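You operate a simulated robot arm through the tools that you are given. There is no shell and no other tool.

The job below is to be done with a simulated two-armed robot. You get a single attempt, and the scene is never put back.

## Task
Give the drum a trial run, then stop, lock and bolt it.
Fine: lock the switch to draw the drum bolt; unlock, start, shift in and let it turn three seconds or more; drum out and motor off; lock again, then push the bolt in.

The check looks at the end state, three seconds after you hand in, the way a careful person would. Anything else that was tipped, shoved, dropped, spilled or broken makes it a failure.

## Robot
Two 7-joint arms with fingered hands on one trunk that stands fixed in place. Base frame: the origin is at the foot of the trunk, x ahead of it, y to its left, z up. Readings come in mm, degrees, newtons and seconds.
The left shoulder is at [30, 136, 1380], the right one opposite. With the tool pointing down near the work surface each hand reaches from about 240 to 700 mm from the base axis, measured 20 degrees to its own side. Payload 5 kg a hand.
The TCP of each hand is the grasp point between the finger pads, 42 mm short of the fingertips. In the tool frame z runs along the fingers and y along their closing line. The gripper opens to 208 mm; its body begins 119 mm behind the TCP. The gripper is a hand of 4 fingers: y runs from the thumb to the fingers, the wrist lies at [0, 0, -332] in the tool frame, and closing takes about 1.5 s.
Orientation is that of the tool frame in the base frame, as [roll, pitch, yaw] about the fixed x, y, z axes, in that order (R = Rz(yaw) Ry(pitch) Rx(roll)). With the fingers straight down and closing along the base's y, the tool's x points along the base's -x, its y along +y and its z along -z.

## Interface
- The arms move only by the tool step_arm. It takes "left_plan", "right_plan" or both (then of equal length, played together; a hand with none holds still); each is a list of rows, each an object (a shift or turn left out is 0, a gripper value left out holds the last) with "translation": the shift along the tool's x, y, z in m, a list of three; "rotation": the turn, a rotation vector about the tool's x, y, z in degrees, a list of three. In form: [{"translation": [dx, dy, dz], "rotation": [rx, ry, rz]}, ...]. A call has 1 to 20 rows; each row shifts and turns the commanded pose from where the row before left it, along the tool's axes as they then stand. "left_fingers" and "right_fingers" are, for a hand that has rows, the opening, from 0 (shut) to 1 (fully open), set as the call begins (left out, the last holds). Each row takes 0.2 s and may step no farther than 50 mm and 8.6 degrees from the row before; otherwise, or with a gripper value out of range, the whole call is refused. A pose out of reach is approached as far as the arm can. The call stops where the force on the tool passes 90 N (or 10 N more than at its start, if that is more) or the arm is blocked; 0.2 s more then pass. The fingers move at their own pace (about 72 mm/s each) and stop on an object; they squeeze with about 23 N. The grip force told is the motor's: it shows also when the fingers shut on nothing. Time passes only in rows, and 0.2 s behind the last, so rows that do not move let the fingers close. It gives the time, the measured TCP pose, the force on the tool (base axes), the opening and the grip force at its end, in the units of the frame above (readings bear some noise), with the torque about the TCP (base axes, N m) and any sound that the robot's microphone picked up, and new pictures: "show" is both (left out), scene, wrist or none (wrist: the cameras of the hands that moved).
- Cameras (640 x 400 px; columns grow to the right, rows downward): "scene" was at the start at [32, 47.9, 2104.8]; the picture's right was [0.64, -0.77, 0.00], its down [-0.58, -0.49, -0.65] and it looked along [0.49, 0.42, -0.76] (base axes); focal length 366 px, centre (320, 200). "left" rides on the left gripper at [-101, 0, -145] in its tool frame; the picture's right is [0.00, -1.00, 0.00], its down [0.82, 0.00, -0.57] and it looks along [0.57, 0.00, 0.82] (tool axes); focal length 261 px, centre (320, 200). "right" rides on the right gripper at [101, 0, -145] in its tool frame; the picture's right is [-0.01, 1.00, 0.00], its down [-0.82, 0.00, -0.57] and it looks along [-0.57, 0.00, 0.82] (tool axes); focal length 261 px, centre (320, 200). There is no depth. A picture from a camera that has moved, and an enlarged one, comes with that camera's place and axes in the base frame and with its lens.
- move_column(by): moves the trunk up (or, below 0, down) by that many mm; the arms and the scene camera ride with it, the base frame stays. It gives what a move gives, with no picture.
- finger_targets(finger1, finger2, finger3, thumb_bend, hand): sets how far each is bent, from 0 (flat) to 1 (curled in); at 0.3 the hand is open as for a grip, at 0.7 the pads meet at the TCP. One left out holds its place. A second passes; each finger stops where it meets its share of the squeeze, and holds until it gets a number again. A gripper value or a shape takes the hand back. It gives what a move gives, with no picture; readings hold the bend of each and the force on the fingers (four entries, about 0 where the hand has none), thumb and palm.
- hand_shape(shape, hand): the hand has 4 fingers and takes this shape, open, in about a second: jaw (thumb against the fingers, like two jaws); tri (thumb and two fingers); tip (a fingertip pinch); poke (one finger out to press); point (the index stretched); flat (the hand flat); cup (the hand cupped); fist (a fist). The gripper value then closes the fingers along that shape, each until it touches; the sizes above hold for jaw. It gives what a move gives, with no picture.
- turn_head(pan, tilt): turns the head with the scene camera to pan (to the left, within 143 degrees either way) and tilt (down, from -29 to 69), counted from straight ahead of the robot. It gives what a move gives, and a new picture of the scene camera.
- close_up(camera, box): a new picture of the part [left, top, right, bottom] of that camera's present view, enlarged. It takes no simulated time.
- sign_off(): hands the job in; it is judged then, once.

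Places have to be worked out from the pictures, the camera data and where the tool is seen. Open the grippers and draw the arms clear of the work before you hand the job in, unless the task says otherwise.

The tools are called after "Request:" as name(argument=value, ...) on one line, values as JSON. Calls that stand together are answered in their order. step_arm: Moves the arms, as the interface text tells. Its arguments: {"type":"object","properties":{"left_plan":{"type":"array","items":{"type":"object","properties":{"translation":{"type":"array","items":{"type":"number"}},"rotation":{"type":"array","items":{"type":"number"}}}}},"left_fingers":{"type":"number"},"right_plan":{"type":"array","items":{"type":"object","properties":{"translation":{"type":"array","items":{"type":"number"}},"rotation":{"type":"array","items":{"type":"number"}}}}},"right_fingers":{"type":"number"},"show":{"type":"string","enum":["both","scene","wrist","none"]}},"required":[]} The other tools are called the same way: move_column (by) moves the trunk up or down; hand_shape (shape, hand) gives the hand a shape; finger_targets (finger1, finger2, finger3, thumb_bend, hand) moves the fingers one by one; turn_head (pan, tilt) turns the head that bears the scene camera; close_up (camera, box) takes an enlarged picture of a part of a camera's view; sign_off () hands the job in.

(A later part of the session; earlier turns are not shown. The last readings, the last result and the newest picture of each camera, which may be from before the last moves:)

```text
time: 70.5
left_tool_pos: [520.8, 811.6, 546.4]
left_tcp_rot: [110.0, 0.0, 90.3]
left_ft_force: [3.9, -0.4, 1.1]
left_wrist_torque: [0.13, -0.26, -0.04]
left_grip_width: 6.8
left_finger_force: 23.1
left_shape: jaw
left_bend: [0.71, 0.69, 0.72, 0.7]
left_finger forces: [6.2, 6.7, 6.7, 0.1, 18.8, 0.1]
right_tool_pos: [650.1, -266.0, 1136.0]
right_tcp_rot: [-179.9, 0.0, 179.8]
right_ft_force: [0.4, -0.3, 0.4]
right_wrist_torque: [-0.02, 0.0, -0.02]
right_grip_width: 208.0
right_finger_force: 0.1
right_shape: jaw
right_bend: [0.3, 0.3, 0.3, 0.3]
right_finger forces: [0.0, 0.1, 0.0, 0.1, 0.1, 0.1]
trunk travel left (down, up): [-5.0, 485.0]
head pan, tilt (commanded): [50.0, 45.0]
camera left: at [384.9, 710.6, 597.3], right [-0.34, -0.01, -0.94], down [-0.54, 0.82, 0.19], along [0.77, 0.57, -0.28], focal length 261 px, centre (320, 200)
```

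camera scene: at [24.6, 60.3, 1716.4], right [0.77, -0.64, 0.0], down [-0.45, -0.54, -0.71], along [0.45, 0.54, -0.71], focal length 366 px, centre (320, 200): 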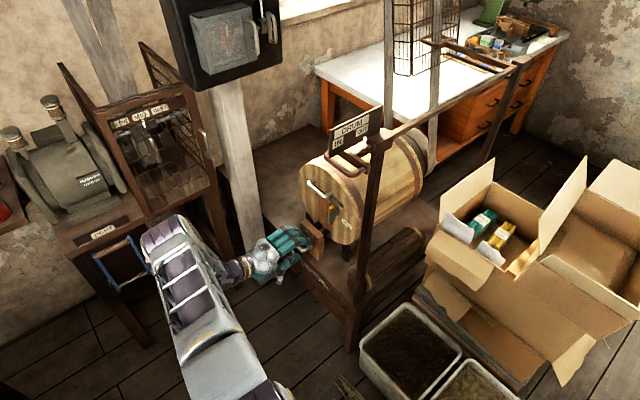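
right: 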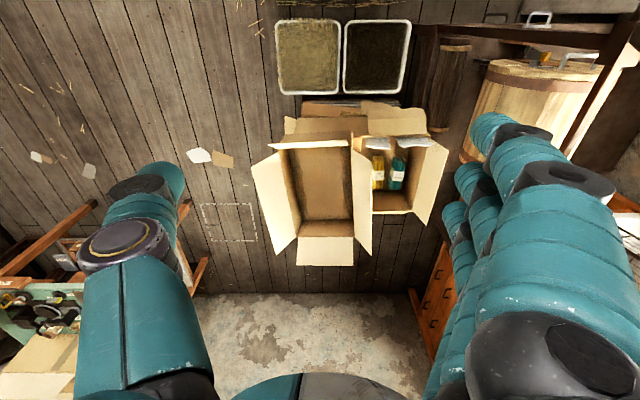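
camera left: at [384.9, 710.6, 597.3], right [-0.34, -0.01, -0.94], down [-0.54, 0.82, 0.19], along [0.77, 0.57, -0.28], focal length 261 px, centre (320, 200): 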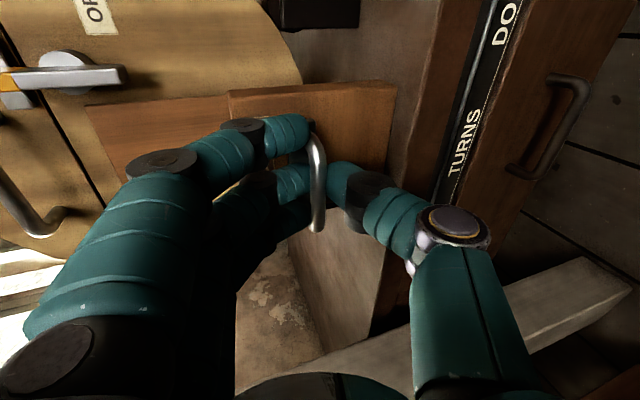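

Gripped with about 20 N. I pull straight back in −x, first 30 mm, watching the force.

Request:
step_arm(left_plan=[{"translation": [0, -0.0034, -0.0094]}, {"translation": [0, -0.0034, -0.0094]}, {"translation": [0, -0.0034, -0.0094]}, {"translation": [0, 0, 0]}], show="both")

```text
time: 71.5
left_tool_pos: [490.5, 810.2, 547.6]
left_tcp_rot: [110.0, 0.1, 90.2]
left_ft_force: [-0.6, -5.2, 3.6]
left_wrist_torque: [0.06, -0.37, -0.25]
left_grip_width: 6.5
left_finger_force: 22.7
left_shape: jaw
left_bend: [0.71, 0.69, 0.72, 0.7]
left_finger forces: [9.2, 6.4, 7.9, 0.0, 19.3, 0.0]
right_tool_pos: [650.3, -267.6, 1135.3]
right_tcp_rot: [180.0, 0.0, 179.9]
right_ft_force: [-0.8, -0.4, 0.2]
right_wrist_torque: [0.03, 0.0, 0.0]
right_grip_width: 207.7
right_finger_force: 0.1
right_shape: jaw
right_bend: [0.3, 0.3, 0.3, 0.3]
right_finger forces: [0.0, 0.0, 0.0, 0.0, 0.0, 0.0]
trunk travel left (down, up): [-5.0, 485.0]
head pan, tilt (commanded): [50.0, 45.0]
camera scene: at [24.8, 59.7, 1716.4], right [0.77, -0.64, 0.0], down [-0.45, -0.54, -0.71], along [0.45, 0.54, -0.71], focal length 366 px, centre (320, 200)
camera left: at [354.8, 710.8, 597.2], right [-0.34, -0.01, -0.94], down [-0.54, 0.82, 0.19], along [0.77, 0.57, -0.28], focal length 261 px, centre (320, 200)
```

scene: 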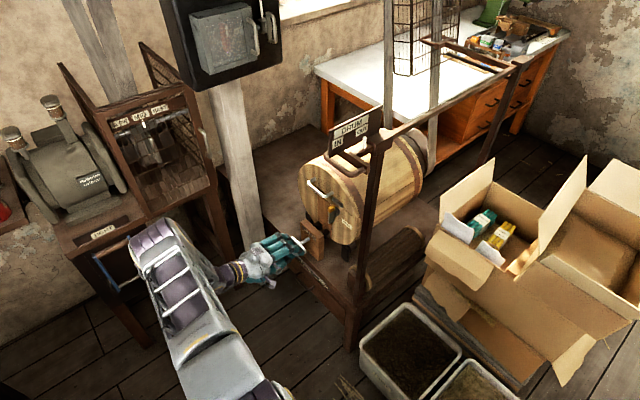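
left: 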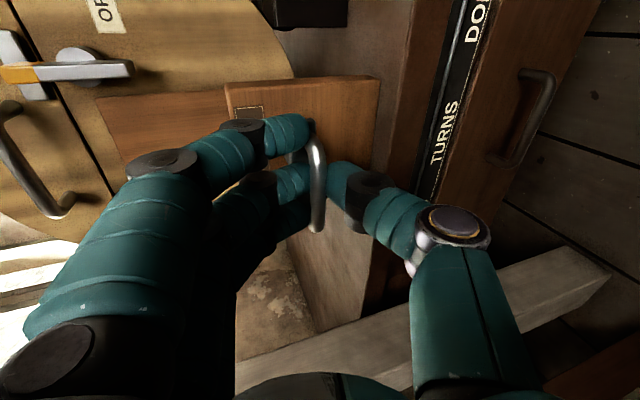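

The bolt comes out easily with the hand. I keep pulling in 10 mm steps until it reaches its end.

Request:
step_arm(left_plan=[{"translation": [0, -0.0034, -0.0094]}, {"translation": [0, -0.0034, -0.0094]}, {"translation": [0, 0, 0]}], show="wrist")

```text
time: 72.3
left_tool_pos: [469.8, 810.1, 548.3]
left_tcp_rot: [109.9, 0.0, 90.0]
left_ft_force: [13.1, -10.3, 6.5]
left_wrist_torque: [-0.02, -0.41, -0.66]
left_grip_width: 5.0
left_finger_force: 23.1
left_shape: jaw
left_bend: [0.71, 0.67, 0.71, 0.71]
left_finger forces: [10.3, 10.8, 7.1, 0.0, 12.3, 0.1]
right_tool_pos: [649.6, -264.5, 1135.9]
right_tcp_rot: [-180.0, 0.0, 179.9]
right_ft_force: [-0.5, 0.3, -0.1]
right_wrist_torque: [-0.06, 0.07, 0.01]
right_grip_width: 207.9
right_finger_force: 0.1
right_shape: jaw
right_bend: [0.3, 0.3, 0.3, 0.3]
right_finger forces: [0.1, 0.0, 0.1, 0.1, 0.0, 0.1]
trunk travel left (down, up): [-5.0, 485.0]
head pan, tilt (commanded): [50.0, 45.0]
camera left: at [334.6, 710.4, 597.6], right [-0.34, -0.01, -0.94], down [-0.54, 0.82, 0.19], along [0.77, 0.57, -0.28], focal length 261 px, centre (320, 200)
```

left: 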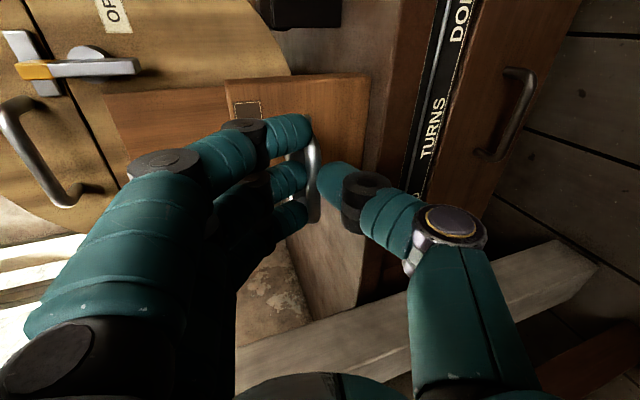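

Resistance rises to 13 N and the fingers start to slip: it seems to be at its end. I check the rod in a close view.

Request:
close_up(camera="scene", box=[240, 190, 370, 280])

Request:
close_up(camera="left", box=[200, 50, 400, 250])

```text
4.44 times, centred on (305, 235) of scene
camera zoom: at [25.5, 59.5, 1716.5], right [0.77, -0.64, 0.0], down [-0.46, -0.54, -0.71], along [0.45, 0.54, -0.71], focal length 1626 px, centre (387, 44)
```

zoom: 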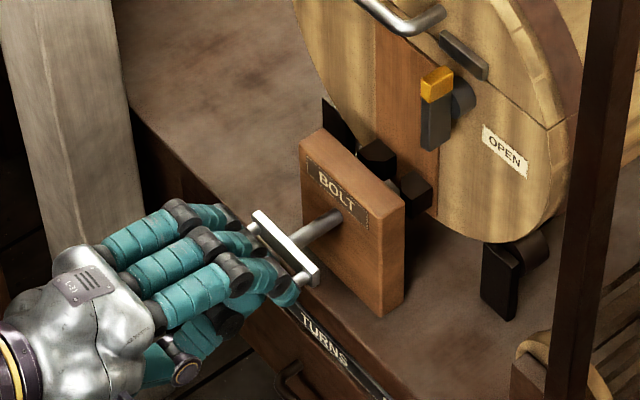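

```text
2.00 times, centred on (300, 150) of left
camera zoom: at [334.6, 710.4, 597.6], right [-0.34, -0.01, -0.94], down [-0.54, 0.82, 0.19], along [0.77, 0.57, -0.28], focal length 521 px, centre (360, 300)
```

zoom: 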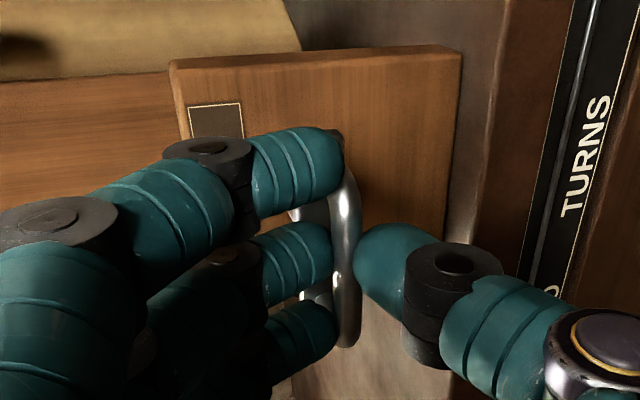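

The rod is drawn well out of the block. One more small pull to be sure it's at the stop.

Request:
step_arm(left_plan=[{"translation": [0, -0.0027, -0.0075]}, {"translation": [0, 0, 0]}], show="none")

Request:
close_up(camera="scene", box=[240, 190, 370, 280])

```text
time: 72.9
left_tool_pos: [459.9, 815.3, 548.6]
left_tcp_rot: [110.1, -0.2, 90.5]
left_ft_force: [-3.3, 5.5, 18.6]
left_wrist_torque: [0.02, -0.77, 0.24]
left_grip_width: 4.1
left_finger_force: 23.2
left_shape: jaw
left_bend: [0.72, 0.67, 0.72, 0.75]
left_finger forces: [7.1, 0.0, 6.5, 0.1, 0.0, 0.0]
right_tool_pos: [650.3, -265.8, 1136.6]
right_tcp_rot: [179.9, 0.1, 179.9]
right_ft_force: [-0.2, -0.5, -0.4]
right_wrist_torque: [0.04, 0.04, 0.03]
right_grip_width: 207.8
right_finger_force: 0.1
right_shape: jaw
right_bend: [0.3, 0.3, 0.3, 0.3]
right_finger forces: [0.0, 0.0, 0.0, 0.1, 0.1, 0.0]
trunk travel left (down, up): [-5.0, 485.0]
head pan, tilt (commanded): [50.0, 45.0]
```

```text
4.44 times, centred on (305, 235) of scene
camera zoom: at [23.6, 59.0, 1716.6], right [0.77, -0.64, 0.0], down [-0.45, -0.54, -0.71], along [0.45, 0.54, -0.71], focal length 1626 px, centre (387, 44)
```

zoom: 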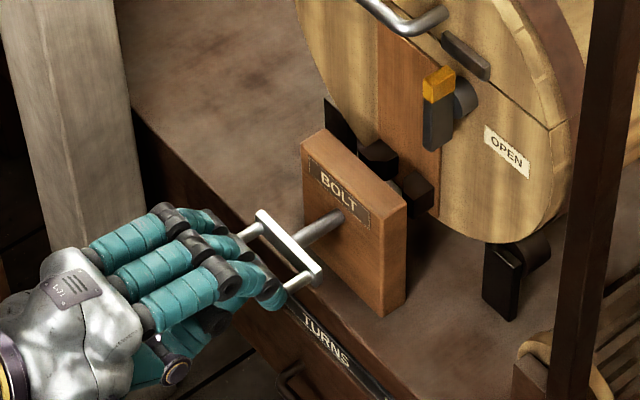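

The handle stays put while the fingers slip off: the bolt is fully drawn. I open and withdraw along the fingers.

Request:
step_arm(left_plan=[{"translation": [0, 0, 0]}, {"translation": [0, 0, 0]}, {"translation": [0, 0, 0]}, {"translation": [0, 0, -0.03]}, {"translation": [0, 0, -0.04]}, {"translation": [0, 0, -0.04]}, {"translation": [0, 0, 0]}], left_fingers=0.35, show="both")

```text
time: 74.5
left_tool_pos: [357.6, 811.5, 583.7]
left_tcp_rot: [110.0, 0.0, 90.2]
left_ft_force: [-1.9, -0.5, 0.1]
left_wrist_torque: [0.03, -0.06, -0.02]
left_grip_width: 71.9
left_finger_force: 0.1
left_shape: jaw
left_bend: [0.73, 0.73, 0.73, 0.7]
left_finger forces: [0.0, 0.1, 0.1, 0.0, 0.0, 0.1]
right_tool_pos: [650.9, -264.7, 1135.6]
right_tcp_rot: [180.0, -0.1, 179.9]
right_ft_force: [0.0, -0.2, 0.4]
right_wrist_torque: [-0.04, 0.03, 0.01]
right_grip_width: 207.7
right_finger_force: 0.1
right_shape: jaw
right_bend: [0.3, 0.3, 0.3, 0.3]
right_finger forces: [0.1, 0.1, 0.0, 0.0, 0.1, 0.0]
trunk travel left (down, up): [-5.0, 485.0]
head pan, tilt (commanded): [50.0, 45.0]
camera scene: at [25.6, 60.8, 1716.2], right [0.77, -0.64, 0.0], down [-0.45, -0.54, -0.71], along [0.45, 0.54, -0.71], focal length 366 px, centre (320, 200)
camera left: at [222.4, 710.7, 634.2], right [-0.34, -0.01, -0.94], down [-0.54, 0.82, 0.19], along [0.77, 0.57, -0.28], focal length 261 px, centre (320, 200)
```

scene: 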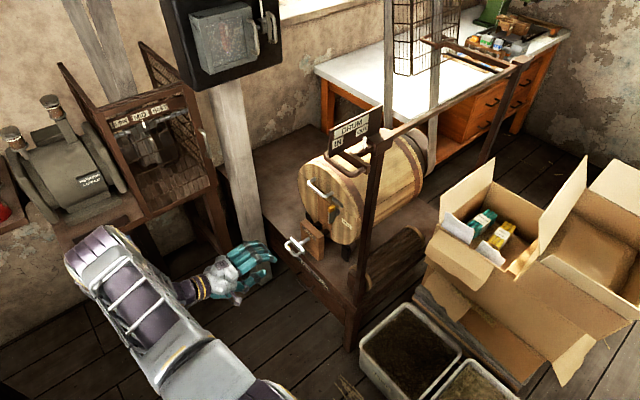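
left: 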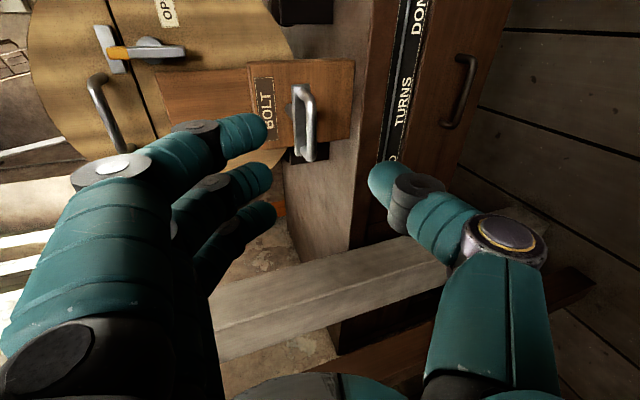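

Bolt fully out. Now back to the switch board: I raise the trunk again (hand in free space at x≈358, y≈811).

Request:
move_column(by=390)

Request:
turn_head(pan=55, tilt=48)

```text
time: 78.3
left_tool_pos: [357.5, 810.9, 972.7]
left_tcp_rot: [110.0, 0.0, 90.1]
left_ft_force: [0.5, -0.7, 0.1]
left_wrist_torque: [-0.01, 0.0, 0.03]
left_grip_width: 72.4
left_finger_force: 0.1
left_shape: jaw
left_bend: [0.73, 0.73, 0.73, 0.7]
left_finger forces: [0.1, 0.1, 0.0, 0.0, 0.0, 0.0]
right_tool_pos: [649.5, -265.4, 1525.0]
right_tcp_rot: [-180.0, 0.1, 179.8]
right_ft_force: [-1.1, -0.1, 0.3]
right_wrist_torque: [-0.04, 0.02, 0.0]
right_grip_width: 207.6
right_finger_force: 0.1
right_shape: jaw
right_bend: [0.3, 0.3, 0.3, 0.3]
right_finger forces: [0.2, 0.1, 0.1, 0.0, 0.0, 0.0]
trunk travel left (down, up): [-395.0, 95.0]
head pan, tilt (commanded): [50.0, 45.0]
```

```text
time: 78.9
left_tool_pos: [359.3, 810.7, 973.4]
left_tcp_rot: [110.1, 0.0, 90.2]
left_ft_force: [0.9, -0.2, 0.7]
left_wrist_torque: [0.02, -0.02, -0.01]
left_grip_width: 72.3
left_finger_force: 0.0
left_shape: jaw
left_bend: [0.73, 0.73, 0.73, 0.7]
left_finger forces: [0.1, 0.0, 0.0, 0.0, 0.0, 0.0]
right_tool_pos: [651.1, -266.8, 1526.5]
right_tcp_rot: [-180.0, 0.0, 179.9]
right_ft_force: [0.6, -0.2, -0.5]
right_wrist_torque: [0.0, -0.01, 0.02]
right_grip_width: 208.0
right_finger_force: 0.0
right_shape: jaw
right_bend: [0.3, 0.3, 0.3, 0.3]
right_finger forces: [0.1, 0.0, 0.1, 0.0, 0.0, 0.1]
trunk travel left (down, up): [-395.0, 95.0]
head pan, tilt (commanded): [55.0, 48.0]
camera scene: at [18.1, 62.7, 2102.2], right [0.82, -0.57, 0.0], down [-0.43, -0.61, -0.67], along [0.38, 0.55, -0.74], focal length 366 px, centre (320, 200)
```

scene: 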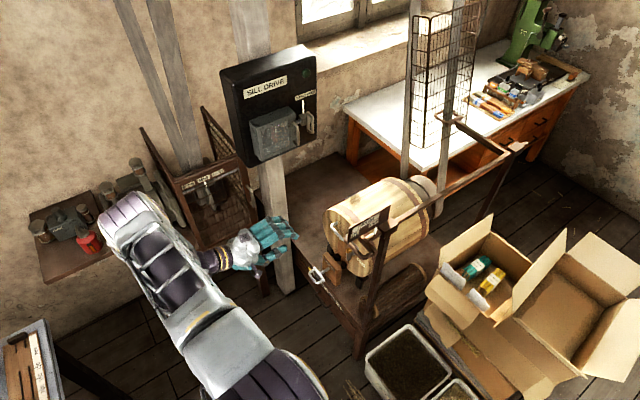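

Trunk is up. I raise the left hand toward (400, 680, 1400) keeping its attitude, in two batches.

Request:
step_arm(left_plan=[{"translation": [-0.0131, 0.0415, -0.0107]}, {"translation": [-0.0131, 0.0415, -0.0107]}, {"translation": [-0.0131, 0.0415, -0.0107]}, {"translation": [-0.0131, 0.0415, -0.0107]}, {"translation": [-0.0131, 0.0415, -0.0107]}], show="scene")

```text
time: 80.1
left_tool_pos: [381.4, 743.2, 1191.7]
left_tcp_rot: [110.1, 0.0, 90.2]
left_ft_force: [-1.0, 0.0, -1.1]
left_wrist_torque: [0.05, -0.01, 0.1]
left_grip_width: 73.0
left_finger_force: 0.0
left_shape: jaw
left_bend: [0.73, 0.73, 0.73, 0.7]
left_finger forces: [0.1, 0.0, 0.0, 0.1, 0.0, 0.0]
right_tool_pos: [650.7, -267.7, 1524.9]
right_tcp_rot: [179.8, 0.0, 179.9]
right_ft_force: [0.9, -1.3, -0.4]
right_wrist_torque: [0.13, -0.01, -0.04]
right_grip_width: 208.0
right_finger_force: 0.1
right_shape: jaw
right_bend: [0.3, 0.3, 0.3, 0.3]
right_finger forces: [0.1, 0.0, 0.0, 0.0, 0.0, 0.0]
trunk travel left (down, up): [-395.0, 95.0]
head pan, tilt (commanded): [55.0, 48.0]
camera scene: at [18.8, 60.2, 2102.2], right [0.82, -0.57, 0.0], down [-0.43, -0.61, -0.67], along [0.38, 0.55, -0.74], focal length 366 px, centre (320, 200)
```

scene: 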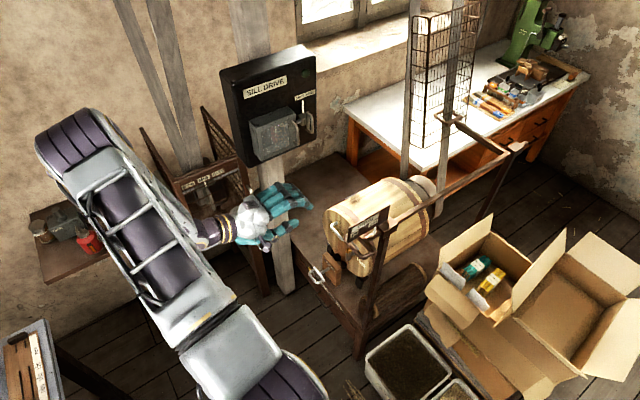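

Fine. Five more steps up.

Request:
step_arm(left_plan=[{"translation": [-0.0131, 0.0415, -0.0107]}, {"translation": [-0.0131, 0.0415, -0.0107]}, {"translation": [-0.0131, 0.0415, -0.0107]}, {"translation": [-0.0131, 0.0415, -0.0107]}, {"translation": [-0.0131, 0.0415, -0.0107]}], show="scene")

```text
time: 81.3
left_tool_pos: [400.7, 677.5, 1402.8]
left_tcp_rot: [110.0, 0.0, 90.3]
left_ft_force: [-0.5, -0.6, 0.1]
left_wrist_torque: [0.09, -0.01, 0.09]
left_grip_width: 72.5
left_finger_force: 0.0
left_shape: jaw
left_bend: [0.73, 0.73, 0.73, 0.7]
left_finger forces: [0.0, 0.0, 0.1, 0.0, 0.1, 0.1]
right_tool_pos: [650.7, -268.3, 1525.5]
right_tcp_rot: [179.9, 0.0, 179.8]
right_ft_force: [-0.1, -0.9, 0.5]
right_wrist_torque: [0.17, -0.02, 0.01]
right_grip_width: 208.2
right_finger_force: 0.1
right_shape: jaw
right_bend: [0.3, 0.3, 0.3, 0.3]
right_finger forces: [0.0, 0.0, 0.1, 0.1, 0.0, 0.0]
trunk travel left (down, up): [-395.0, 95.0]
head pan, tilt (commanded): [55.0, 48.0]
camera scene: at [18.0, 59.5, 2102.3], right [0.82, -0.57, 0.0], down [-0.43, -0.61, -0.67], along [0.38, 0.55, -0.74], focal length 366 px, centre (320, 200)
```

scene: 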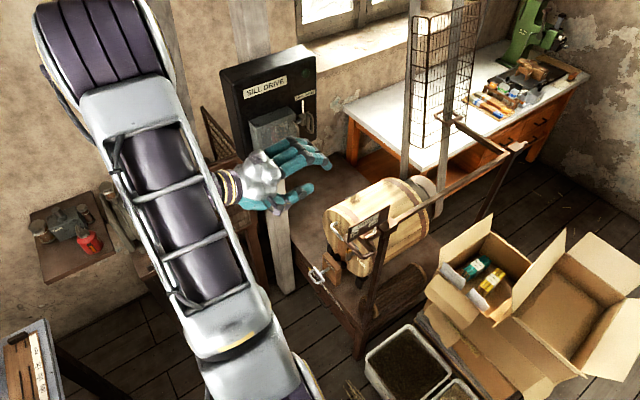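

Now I swing the hand from pointing +x to pointing at the wall, tilted 45° down (the pose I had before), rotating in place.

Request:
step_arm(left_plan=[{"rotation": [1.65, 6.37, -4.05]}, {"rotation": [1.65, 6.37, -4.05]}, {"rotation": [1.65, 6.37, -4.05]}, {"rotation": [1.65, 6.37, -4.05]}, {"rotation": [1.65, 6.37, -4.05]}, {"rotation": [1.65, 6.37, -4.05]}], show="scene")

```text
time: 82.9
left_tool_pos: [436.0, 659.9, 1420.4]
left_tcp_rot: [119.1, 6.4, 126.3]
left_ft_force: [-9.1, 7.0, -2.6]
left_wrist_torque: [-0.34, -0.84, -1.1]
left_grip_width: 73.1
left_finger_force: 0.0
left_shape: jaw
left_bend: [0.73, 0.73, 0.73, 0.7]
left_finger forces: [0.0, 0.1, 0.0, 0.1, 0.0, 0.0]
left hand out of reach, approached as far as the arm can: row 6
right_tool_pos: [649.5, -265.8, 1526.9]
right_tcp_rot: [180.0, 0.1, 179.9]
right_ft_force: [1.4, -0.9, 0.6]
right_wrist_torque: [0.12, 0.1, 0.0]
right_grip_width: 208.0
right_finger_force: 0.1
right_shape: jaw
right_bend: [0.3, 0.3, 0.3, 0.3]
right_finger forces: [0.1, 0.0, 0.0, 0.0, 0.0, 0.0]
trunk travel left (down, up): [-395.0, 95.0]
head pan, tilt (commanded): [55.0, 48.0]
stopped in row 6 (left hand): the arm was blocked; the commanded pose is now the measured one
camera scene: at [16.8, 63.3, 2102.2], right [0.82, -0.57, 0.0], down [-0.43, -0.61, -0.67], along [0.38, 0.55, -0.74], focal length 366 px, centre (320, 200)
```

scene: 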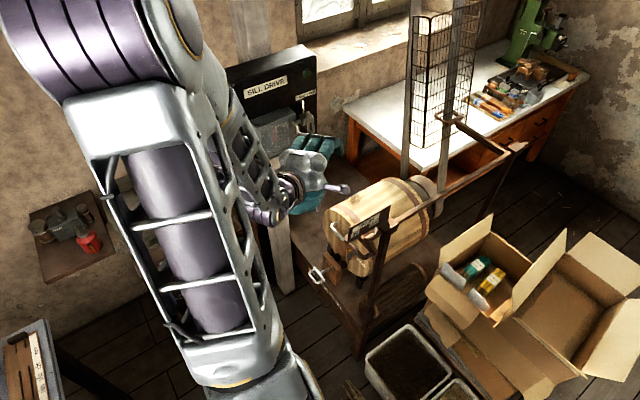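

The arm folded too tightly and blocked itself (no contact on the hand). I move the hand outward first (+x, +y), then continue the turn.

Request:
step_arm(left_plan=[{"translation": [-0.0049, 0.03, 0.0277]}, {"translation": [-0.0049, 0.03, 0.0277]}, {"translation": [-0.0049, 0.03, 0.0277]}, {"translation": [0, 0, 0]}], show="scene")

```text
time: 84.1
left_tool_pos: [319.4, 859.0, 1408.9]
left_tcp_rot: [124.0, 0.9, 146.3]
left_ft_force: [2.2, -1.8, 0.9]
left_wrist_torque: [0.04, 0.34, 0.34]
left_grip_width: 73.0
left_finger_force: 0.1
left_shape: jaw
left_bend: [0.73, 0.73, 0.73, 0.7]
left_finger forces: [0.1, 0.1, 0.0, 0.0, 0.1, 0.1]
left hand out of reach, approached as far as the arm can: row 2
right_tool_pos: [652.7, -264.6, 1523.4]
right_tcp_rot: [-180.0, 0.0, -179.9]
right_ft_force: [1.0, 1.8, -2.6]
right_wrist_torque: [-0.14, 0.14, -0.01]
right_grip_width: 207.7
right_finger_force: 0.1
right_shape: jaw
right_bend: [0.3, 0.3, 0.3, 0.3]
right_finger forces: [0.0, 0.1, 0.0, 0.1, 0.1, 0.0]
trunk travel left (down, up): [-395.0, 95.0]
head pan, tilt (commanded): [55.0, 48.0]
stopped in row 4 (left hand): the arm was blocked; the commanded pose is now the measured one
camera scene: at [22.2, 61.1, 2102.1], right [0.82, -0.57, 0.0], down [-0.43, -0.61, -0.67], along [0.38, 0.55, -0.74], focal length 366 px, centre (320, 200)
```

scene: 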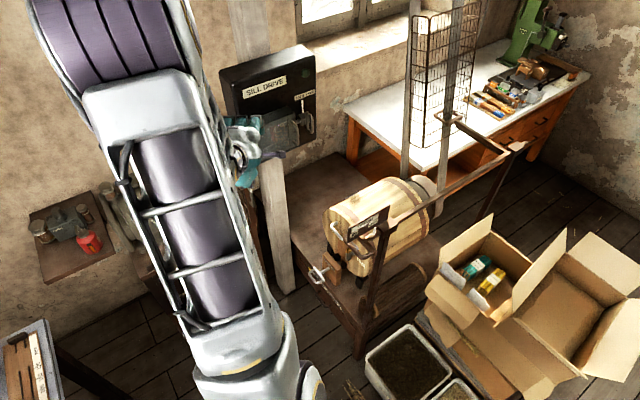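

The hand ended at (319, 859, 1409), left of the board, without contact. I make a small careful move first: up and back a little while starting to roll, to see how the arm follows.

Request:
step_arm(left_plan=[{"translation": [-0.0058, 0.0077, -0.0152]}, {"translation": [-0.0058, 0.0077, -0.0152]}, {"translation": [0, 0, 0]}], show="both")

```text
time: 84.9
left_tool_pos: [312.8, 847.9, 1428.6]
left_tcp_rot: [124.0, 2.0, 146.5]
left_ft_force: [-12.2, 4.8, -2.8]
left_wrist_torque: [-0.23, -1.12, -1.31]
left_grip_width: 73.1
left_finger_force: 0.0
left_shape: jaw
left_bend: [0.73, 0.74, 0.74, 0.7]
left_finger forces: [0.0, 0.0, 0.1, 0.0, 0.0, 0.0]
left hand out of reach, approached as far as the arm can: row 2
right_tool_pos: [647.5, -264.3, 1529.4]
right_tcp_rot: [-179.9, 0.2, 179.8]
right_ft_force: [1.0, -0.3, 1.7]
right_wrist_torque: [-0.03, 0.01, -0.02]
right_grip_width: 208.1
right_finger_force: 0.0
right_shape: jaw
right_bend: [0.3, 0.3, 0.3, 0.3]
right_finger forces: [0.1, 0.0, 0.1, 0.0, 0.0, 0.0]
trunk travel left (down, up): [-395.0, 95.0]
head pan, tilt (commanded): [55.0, 48.0]
camera scene: at [14.2, 66.3, 2102.1], right [0.82, -0.57, 0.0], down [-0.43, -0.61, -0.67], along [0.39, 0.55, -0.74], focal length 366 px, centre (320, 200)
camera left: at [329.2, 694.7, 1513.7], right [-0.28, -0.49, -0.83], down [-0.96, 0.06, 0.29], along [-0.09, 0.87, -0.48], focal length 261 px, centre (320, 200)
```

scene: 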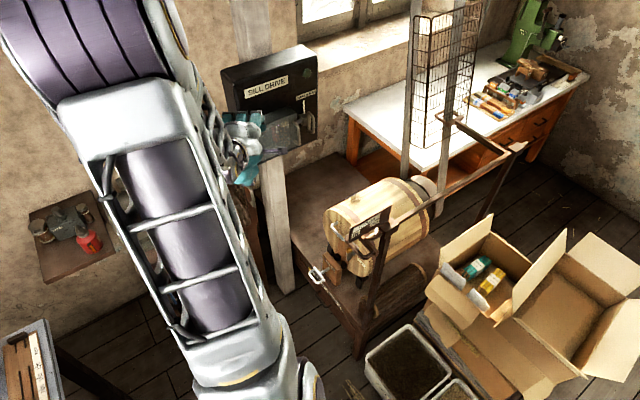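
left: 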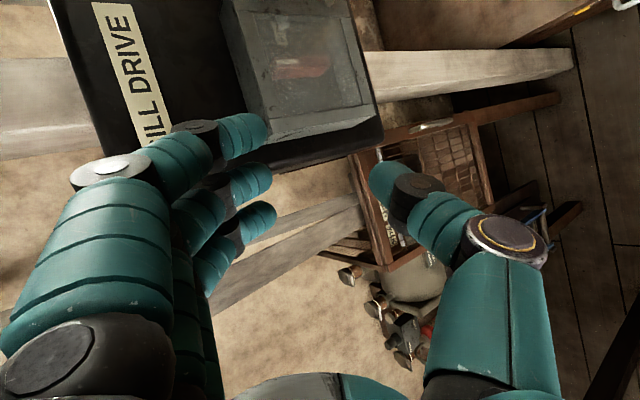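

The arm is close to its folding limit here. I move outward and up a little (+x, +z), in small steps.

Request:
step_arm(left_plan=[{"translation": [-0.0119, 0.0158, -0.0013]}, {"translation": [-0.0119, 0.0158, -0.0013]}, {"translation": [-0.0119, 0.0158, -0.0013]}, {"translation": [0, 0, 0]}], show="none")

```text
time: 85.9
left_tool_pos: [356.9, 841.5, 1474.8]
left_tcp_rot: [123.9, 1.3, 145.8]
left_ft_force: [-1.0, -0.3, 0.1]
left_wrist_torque: [-0.02, -0.07, -0.05]
left_grip_width: 72.9
left_finger_force: 0.1
left_shape: jaw
left_bend: [0.73, 0.74, 0.74, 0.7]
left_finger forces: [0.0, 0.0, 0.0, 0.0, 0.0, 0.0]
left hand out of reach, approached as far as the arm can: row 1
right_tool_pos: [648.8, -264.4, 1528.0]
right_tcp_rot: [-179.9, 0.1, 179.9]
right_ft_force: [-0.9, 1.1, 0.4]
right_wrist_torque: [-0.13, -0.1, 0.04]
right_grip_width: 207.7
right_finger_force: 0.0
right_shape: jaw
right_bend: [0.3, 0.3, 0.3, 0.3]
right_finger forces: [0.0, 0.0, 0.0, 0.0, 0.0, 0.1]
trunk travel left (down, up): [-395.0, 95.0]
head pan, tilt (commanded): [55.0, 48.0]
```

It follows properly now. I roll about the finger axis by −8° steps toward the earlier working attitude.

Request:
step_arm(left_plan=[{"rotation": [0, 0, -8]}, {"rotation": [0, 0, -8]}, {"rotation": [0, 0, -8]}, {"translation": [0, 0, 0]}], show="none")

```text
time: 86.9
left_tool_pos: [356.7, 839.7, 1474.2]
left_tcp_rot: [126.7, 21.0, 160.0]
left_ft_force: [0.1, 0.3, 0.0]
left_wrist_torque: [0.01, -0.04, -0.04]
left_grip_width: 72.9
left_finger_force: 0.1
left_shape: jaw
left_bend: [0.73, 0.74, 0.74, 0.7]
left_finger forces: [0.0, 0.1, 0.0, 0.1, 0.0, 0.0]
right_tool_pos: [649.7, -265.3, 1526.7]
right_tcp_rot: [-180.0, 0.0, 180.0]
right_ft_force: [-1.0, 0.4, 0.1]
right_wrist_torque: [-0.05, -0.05, 0.01]
right_grip_width: 207.8
right_finger_force: 0.1
right_shape: jaw
right_bend: [0.3, 0.3, 0.3, 0.3]
right_finger forces: [0.0, 0.1, 0.0, 0.1, 0.1, 0.1]
trunk travel left (down, up): [-395.0, 95.0]
head pan, tilt (commanded): [55.0, 48.0]
```

Good. I continue the roll, four more steps, and look.

Request:
step_arm(left_plan=[{"rotation": [0, 0, -8]}, {"rotation": [0, 0, -8]}, {"rotation": [0, 0, -8]}, {"rotation": [0, 0, -8]}, {"translation": [0, 0, 0]}], show="scene")

```text
time: 88.1
left_tool_pos: [357.6, 839.0, 1475.2]
left_tcp_rot: [141.4, 44.3, -173.5]
left_ft_force: [0.3, 0.3, 0.0]
left_wrist_torque: [-0.01, 0.01, -0.04]
left_grip_width: 72.7
left_finger_force: 0.0
left_shape: jaw
left_bend: [0.73, 0.74, 0.74, 0.7]
left_finger forces: [0.1, 0.1, 0.0, 0.0, 0.1, 0.1]
right_tool_pos: [651.4, -265.4, 1526.5]
right_tcp_rot: [179.9, 0.0, 179.9]
right_ft_force: [0.2, 0.2, 1.2]
right_wrist_torque: [-0.01, -0.04, 0.0]
right_grip_width: 208.0
right_finger_force: 0.1
right_shape: jaw
right_bend: [0.3, 0.3, 0.3, 0.3]
right_finger forces: [0.1, 0.0, 0.1, 0.0, 0.1, 0.0]
trunk travel left (down, up): [-395.0, 95.0]
head pan, tilt (commanded): [55.0, 48.0]
camera scene: at [17.9, 62.7, 2102.1], right [0.82, -0.57, 0.0], down [-0.43, -0.61, -0.67], along [0.38, 0.55, -0.74], focal length 366 px, centre (320, 200)
```

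scene: 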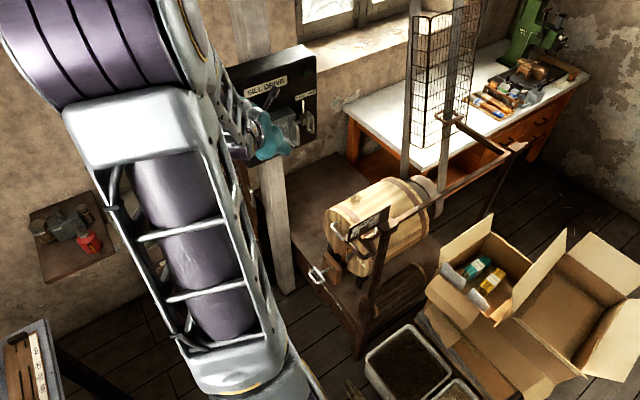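

Good progress. I blend the remaining turn with a move toward the earlier working pose in front of the board, four steps first.

Request:
step_arm(left_plan=[{"translation": [-0.0107, -0.0176, -0.0007], "rotation": [-2.8, 2.55, -6.81]}, {"translation": [-0.0107, -0.0176, -0.0007], "rotation": [-2.8, 2.55, -6.81]}, {"translation": [-0.009, -0.018, 0.001], "rotation": [-2.8, 2.55, -6.81]}, {"translation": [-0.008, -0.018, 0.002], "rotation": [-2.8, 2.55, -6.81]}, {"translation": [0, 0, 0]}], show="scene")

```text
time: 89.3
left_tool_pos: [402.0, 787.4, 1528.2]
left_tcp_rot: [161.2, 48.8, -131.4]
left_ft_force: [0.6, -0.8, -0.5]
left_wrist_torque: [0.04, 0.06, 0.06]
left_grip_width: 73.1
left_finger_force: 0.1
left_shape: jaw
left_bend: [0.74, 0.74, 0.74, 0.7]
left_finger forces: [0.0, 0.1, 0.0, 0.1, 0.0, 0.0]
left hand out of reach, approached as far as the arm can: row 1, 2, 3, 4
right_tool_pos: [652.6, -270.7, 1525.4]
right_tcp_rot: [179.9, 0.1, 179.8]
right_ft_force: [0.5, -1.7, 1.0]
right_wrist_torque: [0.11, 0.04, -0.02]
right_grip_width: 207.9
right_finger_force: 0.0
right_shape: jaw
right_bend: [0.3, 0.3, 0.3, 0.3]
right_finger forces: [0.0, 0.0, 0.1, 0.1, 0.0, 0.1]
trunk travel left (down, up): [-395.0, 95.0]
head pan, tilt (commanded): [55.0, 48.0]
camera scene: at [20.3, 58.4, 2102.2], right [0.82, -0.58, 0.0], down [-0.43, -0.61, -0.67], along [0.38, 0.55, -0.74], focal length 366 px, centre (320, 200)
```

scene: 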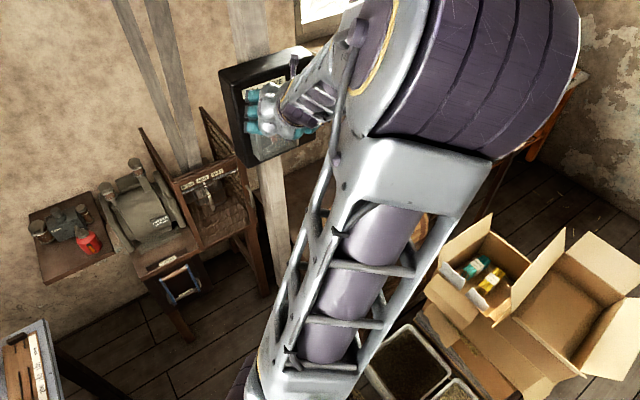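

The elbow has gone over to the right side, which is the configuration that worked before for the lock handle. I finish the turn to the known pose.

Request:
step_arm(left_plan=[{"translation": [0.0057, -0.0271, 0.0038], "rotation": [-2.8, 2.6, -6.8]}, {"translation": [0.006, -0.027, 0.0038], "rotation": [-2.8, 2.6, -6.8]}, {"translation": [0.007, -0.026, 0.0038], "rotation": [-2.8, 2.6, -6.8]}, {"translation": [0.008, -0.026, 0.0038], "rotation": [-2.8, 2.6, -6.8]}, {"translation": [0, 0, 0]}], show="both")

```text
time: 90.5
left_tool_pos: [466.1, 709.9, 1522.7]
left_tcp_rot: [180.0, 42.7, -90.2]
left_ft_force: [0.4, -0.7, -0.1]
left_wrist_torque: [0.06, 0.07, 0.03]
left_grip_width: 72.8
left_finger_force: 0.1
left_shape: jaw
left_bend: [0.74, 0.74, 0.74, 0.7]
left_finger forces: [0.1, 0.1, 0.0, 0.0, 0.0, 0.1]
left hand out of reach, approached as far as the arm can: row 1, 2, 4
right_tool_pos: [651.2, -268.6, 1526.3]
right_tcp_rot: [179.9, 0.0, 179.8]
right_ft_force: [-0.2, -1.0, -0.5]
right_wrist_torque: [0.16, 0.02, -0.05]
right_grip_width: 208.0
right_finger_force: 0.1
right_shape: jaw
right_bend: [0.3, 0.3, 0.3, 0.3]
right_finger forces: [0.0, 0.1, 0.0, 0.1, 0.1, 0.0]
trunk travel left (down, up): [-395.0, 95.0]
head pan, tilt (commanded): [55.0, 48.0]
camera scene: at [19.3, 58.9, 2102.2], right [0.82, -0.57, 0.0], down [-0.43, -0.61, -0.67], along [0.38, 0.55, -0.74], focal length 366 px, centre (320, 200)
camera left: at [465.9, 686.5, 1697.5], right [1.0, 0.0, 0.0], down [0.0, -0.99, -0.14], along [0.0, 0.14, -0.99], focal length 261 px, centre (320, 200)
```

scene: 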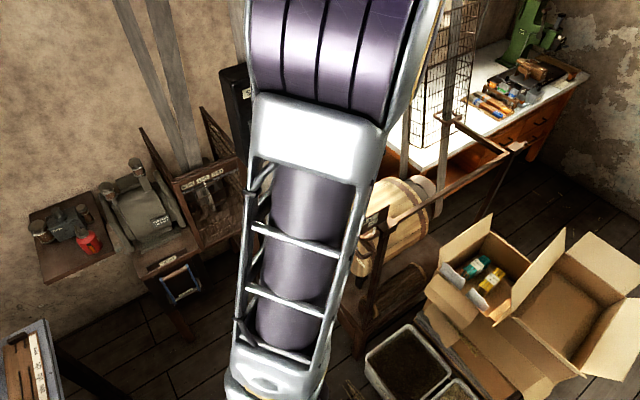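
left: 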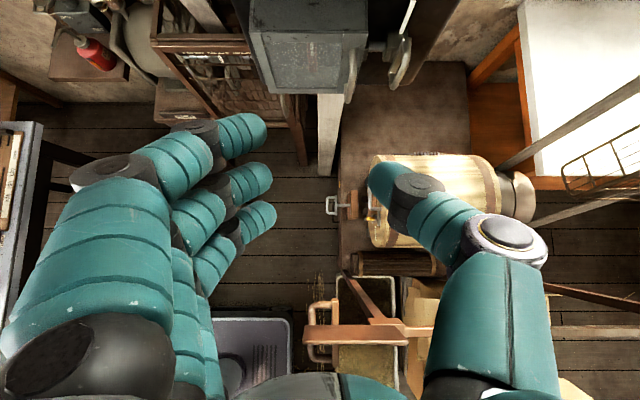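

Back at the known attitude. I level the hand while moving in front of the lock handle (now at x≈577), narrow opening so it clears the cover's handle.

Request:
step_arm(left_plan=[{"translation": [0.003, -0.0185, 0.0353], "rotation": [0, -7.88, 0]}, {"translation": [0.0079, -0.0185, 0.0346], "rotation": [0, -7.88, 0]}, {"translation": [0.0125, -0.0185, 0.0332], "rotation": [0, -7.88, 0]}, {"translation": [0.0169, -0.0185, 0.0311], "rotation": [0, -7.88, 0]}, {"translation": [0, 0, 0]}], left_fingers=0.2, show="wrist")

```text
time: 91.9
left_tool_pos: [331.4, 903.9, 1361.5]
left_tcp_rot: [156.2, 73.4, -96.5]
left_ft_force: [-2.6, -24.6, -2.4]
left_wrist_torque: [-0.18, 0.13, -1.25]
left_grip_width: 39.1
left_finger_force: 0.0
left_shape: jaw
left_bend: [0.73, 0.73, 0.73, 0.7]
left_finger forces: [0.1, 0.0, 0.0, 0.1, 24.3, 0.1]
right_tool_pos: [653.3, -275.4, 1522.2]
right_tcp_rot: [179.8, -0.1, 179.8]
right_ft_force: [-0.3, -3.3, -0.9]
right_wrist_torque: [0.44, 0.01, 0.0]
right_grip_width: 207.9
right_finger_force: 0.0
right_shape: jaw
right_bend: [0.3, 0.3, 0.3, 0.3]
right_finger forces: [0.0, 0.0, 0.0, 0.0, 0.1, 0.0]
trunk travel left (down, up): [-395.0, 95.0]
head pan, tilt (commanded): [55.0, 48.0]
stopped in row 5 (left hand): the arm was blocked; the commanded pose is now the measured one
camera left: at [378.6, 800.2, 1496.4], right [0.95, 0.28, -0.11], down [0.15, -0.76, -0.64], along [-0.26, 0.59, -0.76], focal length 261 px, centre (320, 200)
```

left: 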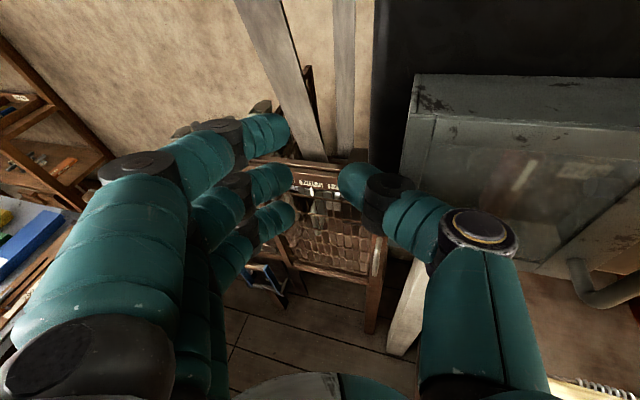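

The arm jumped branch again and the thumb now rests against the board's left edge with 24 N (cover is locked shut, nothing moved). I back straight off in −y.

Request:
step_arm(left_plan=[{"translation": [0.0057, 0.0056, -0.0183]}, {"translation": [0.0057, 0.0056, -0.0183]}, {"translation": [0, 0, 0]}], show="both")

```text
time: 92.7
left_tool_pos: [329.0, 875.2, 1358.7]
left_tcp_rot: [157.0, 73.3, -95.7]
left_ft_force: [0.1, 0.4, -0.1]
left_wrist_torque: [0.04, -0.01, -0.03]
left_grip_width: 41.5
left_finger_force: 0.1
left_shape: jaw
left_bend: [0.73, 0.73, 0.73, 0.7]
left_finger forces: [0.0, 0.1, 0.0, 0.0, 0.0, 0.0]
right_tool_pos: [648.8, -262.0, 1527.6]
right_tcp_rot: [-180.0, 0.0, 180.0]
right_ft_force: [-0.8, 2.1, 0.6]
right_wrist_torque: [-0.13, -0.07, 0.01]
right_grip_width: 208.0
right_finger_force: 0.1
right_shape: jaw
right_bend: [0.3, 0.3, 0.3, 0.3]
right_finger forces: [0.0, 0.0, 0.1, 0.0, 0.0, 0.0]
trunk travel left (down, up): [-395.0, 95.0]
head pan, tilt (commanded): [55.0, 48.0]
camera scene: at [15.9, 65.4, 2102.1], right [0.82, -0.57, 0.0], down [-0.43, -0.61, -0.67], along [0.38, 0.55, -0.74], focal length 366 px, centre (320, 200)
camera left: at [375.4, 771.8, 1494.3], right [0.95, 0.28, -0.11], down [0.15, -0.76, -0.63], along [-0.26, 0.59, -0.77], focal length 261 px, centre (320, 200)
```

scene: 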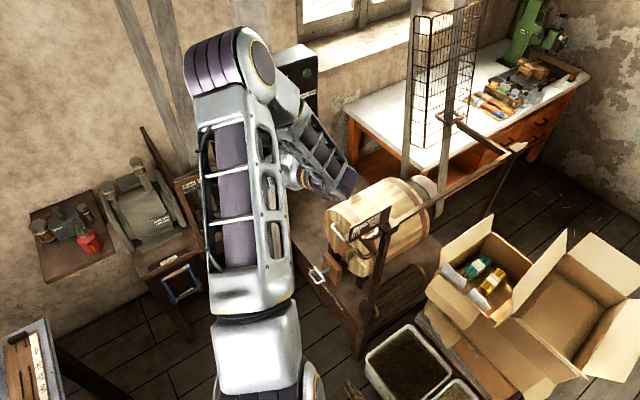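
left: 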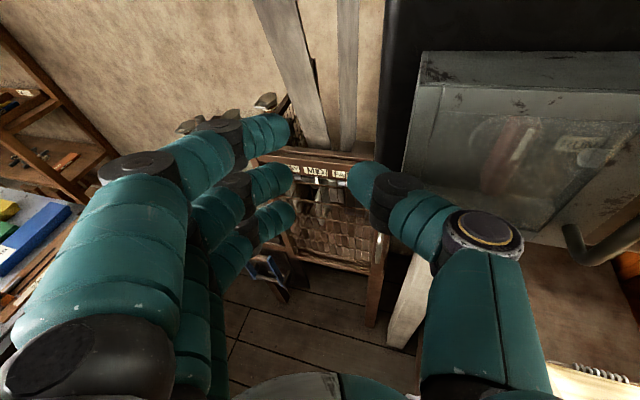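

Free again. The arm's present posture may actually suit the lock handle; I'll sidestep right and back in small steps (+x, −y), watching that it follows.

Request:
step_arm(left_plan=[{"translation": [0.0032, -0.0154, -0.0179]}, {"translation": [0.0032, -0.0154, -0.0179]}, {"translation": [0.0032, -0.0154, -0.0179]}, {"translation": [0, 0, 0]}], show="scene")

```text
time: 93.7
left_tool_pos: [390.3, 832.8, 1360.2]
left_tcp_rot: [157.0, 73.3, -95.7]
left_ft_force: [0.7, 0.4, 0.4]
left_wrist_torque: [-0.02, -0.02, -0.07]
left_grip_width: 41.3
left_finger_force: 0.1
left_shape: jaw
left_bend: [0.73, 0.73, 0.73, 0.7]
left_finger forces: [0.0, 0.0, 0.0, 0.0, 0.0, 0.0]
right_tool_pos: [651.2, -265.8, 1525.9]
right_tcp_rot: [179.9, 0.1, 180.0]
right_ft_force: [0.0, 1.0, -0.4]
right_wrist_torque: [0.0, -0.05, 0.03]
right_grip_width: 208.0
right_finger_force: 0.1
right_shape: jaw
right_bend: [0.3, 0.3, 0.3, 0.3]
right_finger forces: [0.0, 0.0, 0.0, 0.0, 0.1, 0.0]
trunk travel left (down, up): [-395.0, 95.0]
head pan, tilt (commanded): [55.0, 48.0]
camera scene: at [17.0, 62.6, 2102.2], right [0.82, -0.57, 0.0], down [-0.43, -0.61, -0.67], along [0.38, 0.55, -0.74], focal length 366 px, centre (320, 200)
```

scene: 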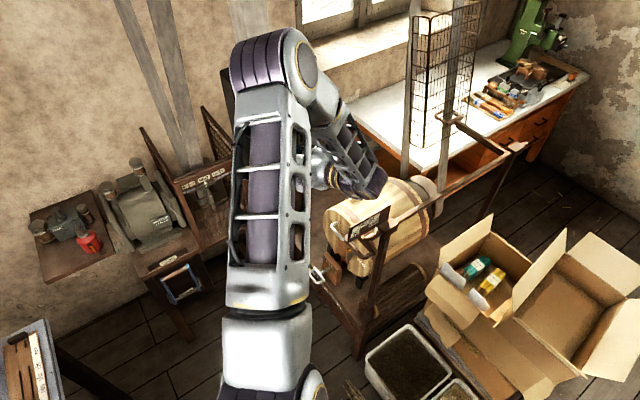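

Following well. I continue in +x.

Request:
step_arm(left_plan=[{"translation": [-0.0008, -0.0285, -0.009]}, {"translation": [-0.0008, -0.0285, -0.009]}, {"translation": [-0.0008, -0.0285, -0.009]}, {"translation": [0, 0, 0]}], show="none")

```text
time: 94.7
left_tool_pos: [481.0, 831.2, 1358.9]
left_tcp_rot: [156.9, 73.2, -95.9]
left_ft_force: [-1.5, 0.1, 0.5]
left_wrist_torque: [-0.03, -0.01, 0.02]
left_grip_width: 41.6
left_finger_force: 0.1
left_shape: jaw
left_bend: [0.73, 0.73, 0.73, 0.7]
left_finger forces: [0.1, 0.0, 0.1, 0.0, 0.2, 0.0]
right_tool_pos: [651.0, -265.7, 1525.7]
right_tcp_rot: [180.0, 0.0, 179.9]
right_ft_force: [0.8, -0.5, 0.3]
right_wrist_torque: [-0.01, -0.06, -0.01]
right_grip_width: 207.9
right_finger_force: 0.0
right_shape: jaw
right_bend: [0.3, 0.3, 0.3, 0.3]
right_finger forces: [0.0, 0.0, 0.1, 0.0, 0.0, 0.0]
trunk travel left (down, up): [-395.0, 95.0]
head pan, tilt (commanded): [55.0, 48.0]
```

Good. Three more steps to x≈575.

Request:
step_arm(left_plan=[{"translation": [-0.0008, -0.0285, -0.009]}, {"translation": [-0.0008, -0.0285, -0.009]}, {"translation": [-0.0008, -0.0285, -0.009]}, {"translation": [0, 0, 0]}], show="both")

```text
time: 95.7
left_tool_pos: [571.0, 830.4, 1358.8]
left_tcp_rot: [156.8, 73.3, -95.9]
left_ft_force: [-1.8, 0.6, 0.2]
left_wrist_torque: [-0.01, -0.04, -0.03]
left_grip_width: 41.7
left_finger_force: 0.1
left_shape: jaw
left_bend: [0.73, 0.73, 0.73, 0.7]
left_finger forces: [0.0, 0.0, 0.0, 0.0, 0.1, 0.1]
right_tool_pos: [650.5, -266.3, 1525.2]
right_tcp_rot: [-180.0, 0.0, 179.8]
right_ft_force: [0.3, 0.6, 0.3]
right_wrist_torque: [-0.02, -0.01, 0.0]
right_grip_width: 207.7
right_finger_force: 0.1
right_shape: jaw
right_bend: [0.3, 0.3, 0.3, 0.3]
right_finger forces: [0.1, 0.0, 0.0, 0.1, 0.0, 0.0]
trunk travel left (down, up): [-395.0, 95.0]
head pan, tilt (commanded): [55.0, 48.0]
camera scene: at [17.8, 62.8, 2102.2], right [0.82, -0.57, 0.0], down [-0.43, -0.61, -0.67], along [0.38, 0.55, -0.74], focal length 366 px, centre (320, 200)
camera left: at [616.1, 728.4, 1494.0], right [0.95, 0.28, -0.11], down [0.15, -0.76, -0.63], along [-0.26, 0.59, -0.77], focal length 261 px, centre (320, 200)
```

scene: 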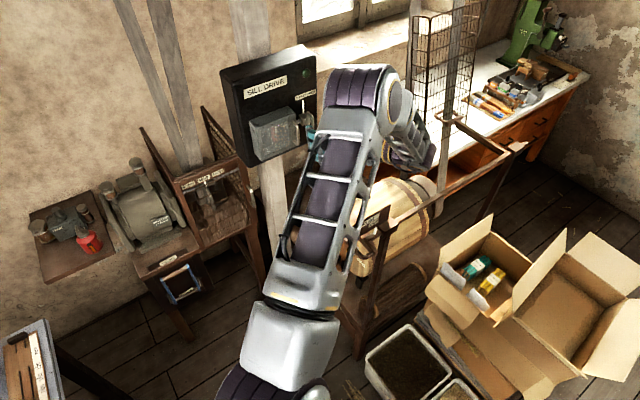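
left: 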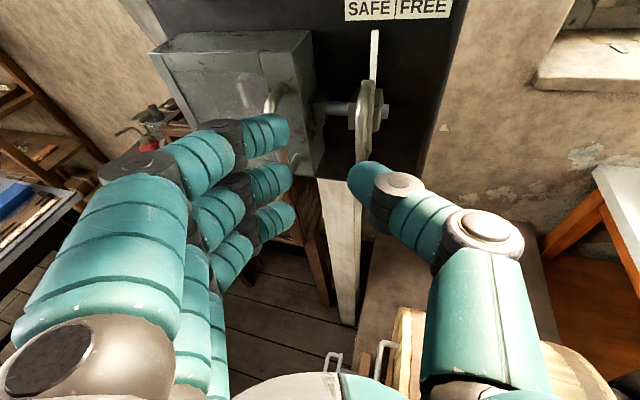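

This posture is comfortable: hand at (571, 830, 1359), with the lock handle visible ahead. I shift sideways so the bar lies between thumb and fingers, then advance about 60 mm.

Request:
step_arm(left_plan=[{"translation": [-0.0075, -0.0225, 0]}, {"translation": [-0.0075, -0.0225, 0]}, {"translation": [0, 0, 0.02]}, {"translation": [0, 0, 0]}], show="wrist")

```text
time: 96.7
left_tool_pos: [608.6, 866.1, 1363.1]
left_tcp_rot: [156.7, 73.3, -96.1]
left_ft_force: [0.1, -0.5, 0.8]
left_wrist_torque: [0.02, -0.01, 0.02]
left_grip_width: 41.6
left_finger_force: 0.1
left_shape: jaw
left_bend: [0.73, 0.73, 0.73, 0.7]
left_finger forces: [0.1, 0.0, 0.0, 0.0, 0.0, 0.0]
right_tool_pos: [652.1, -267.4, 1524.8]
right_tcp_rot: [-180.0, 0.0, 179.9]
right_ft_force: [0.4, 0.1, -0.1]
right_wrist_torque: [0.03, 0.04, 0.01]
right_grip_width: 207.9
right_finger_force: 0.2
right_shape: jaw
right_bend: [0.3, 0.3, 0.3, 0.3]
right_finger forces: [0.0, 0.1, 0.0, 0.0, 0.1, 0.0]
trunk travel left (down, up): [-395.0, 95.0]
head pan, tilt (commanded): [55.0, 48.0]
camera left: at [654.9, 763.3, 1498.5], right [0.95, 0.28, -0.11], down [0.15, -0.76, -0.64], along [-0.26, 0.59, -0.76], focal length 261 px, centre (320, 200)
```

left: 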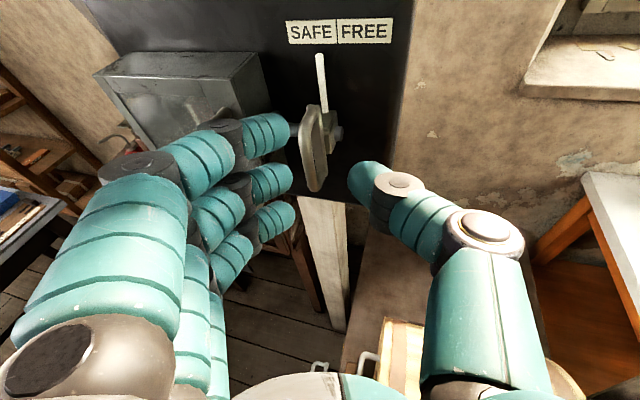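

The bar is between fingers and thumb, nearer the fingers. I advance 45 mm and then close.

Request:
step_arm(left_plan=[{"translation": [0, 0, 0.015]}, {"translation": [0, 0, 0.015]}, {"translation": [0, 0, 0.015]}, {"translation": [0, 0, 0]}], show="wrist")

```text
time: 97.7
left_tool_pos: [596.8, 909.2, 1351.9]
left_tcp_rot: [156.8, 73.2, -96.0]
left_ft_force: [0.4, -0.1, -0.1]
left_wrist_torque: [0.01, 0.01, -0.02]
left_grip_width: 41.5
left_finger_force: 0.2
left_shape: jaw
left_bend: [0.73, 0.73, 0.73, 0.7]
left_finger forces: [0.0, 0.0, 0.1, 0.1, 0.0, 0.0]
right_tool_pos: [650.9, -265.5, 1525.2]
right_tcp_rot: [180.0, -0.1, 180.0]
right_ft_force: [0.2, 0.2, 0.1]
right_wrist_torque: [0.0, 0.01, 0.01]
right_grip_width: 207.8
right_finger_force: 0.1
right_shape: jaw
right_bend: [0.3, 0.3, 0.3, 0.3]
right_finger forces: [0.0, 0.0, 0.0, 0.0, 0.0, 0.1]
trunk travel left (down, up): [-395.0, 95.0]
head pan, tilt (commanded): [55.0, 48.0]
camera left: at [642.3, 806.2, 1486.7], right [0.95, 0.28, -0.11], down [0.15, -0.76, -0.64], along [-0.26, 0.59, -0.76], focal length 261 px, centre (320, 200)
```

left: 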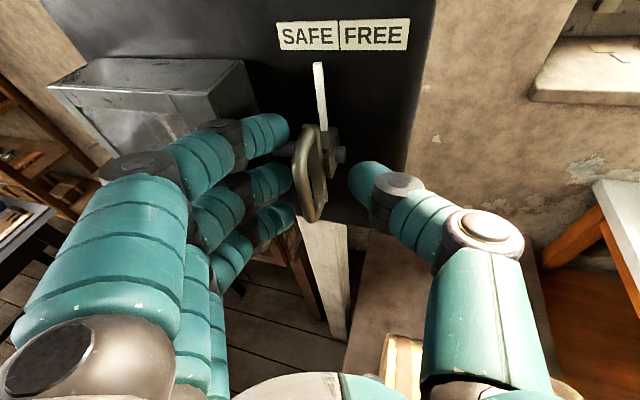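

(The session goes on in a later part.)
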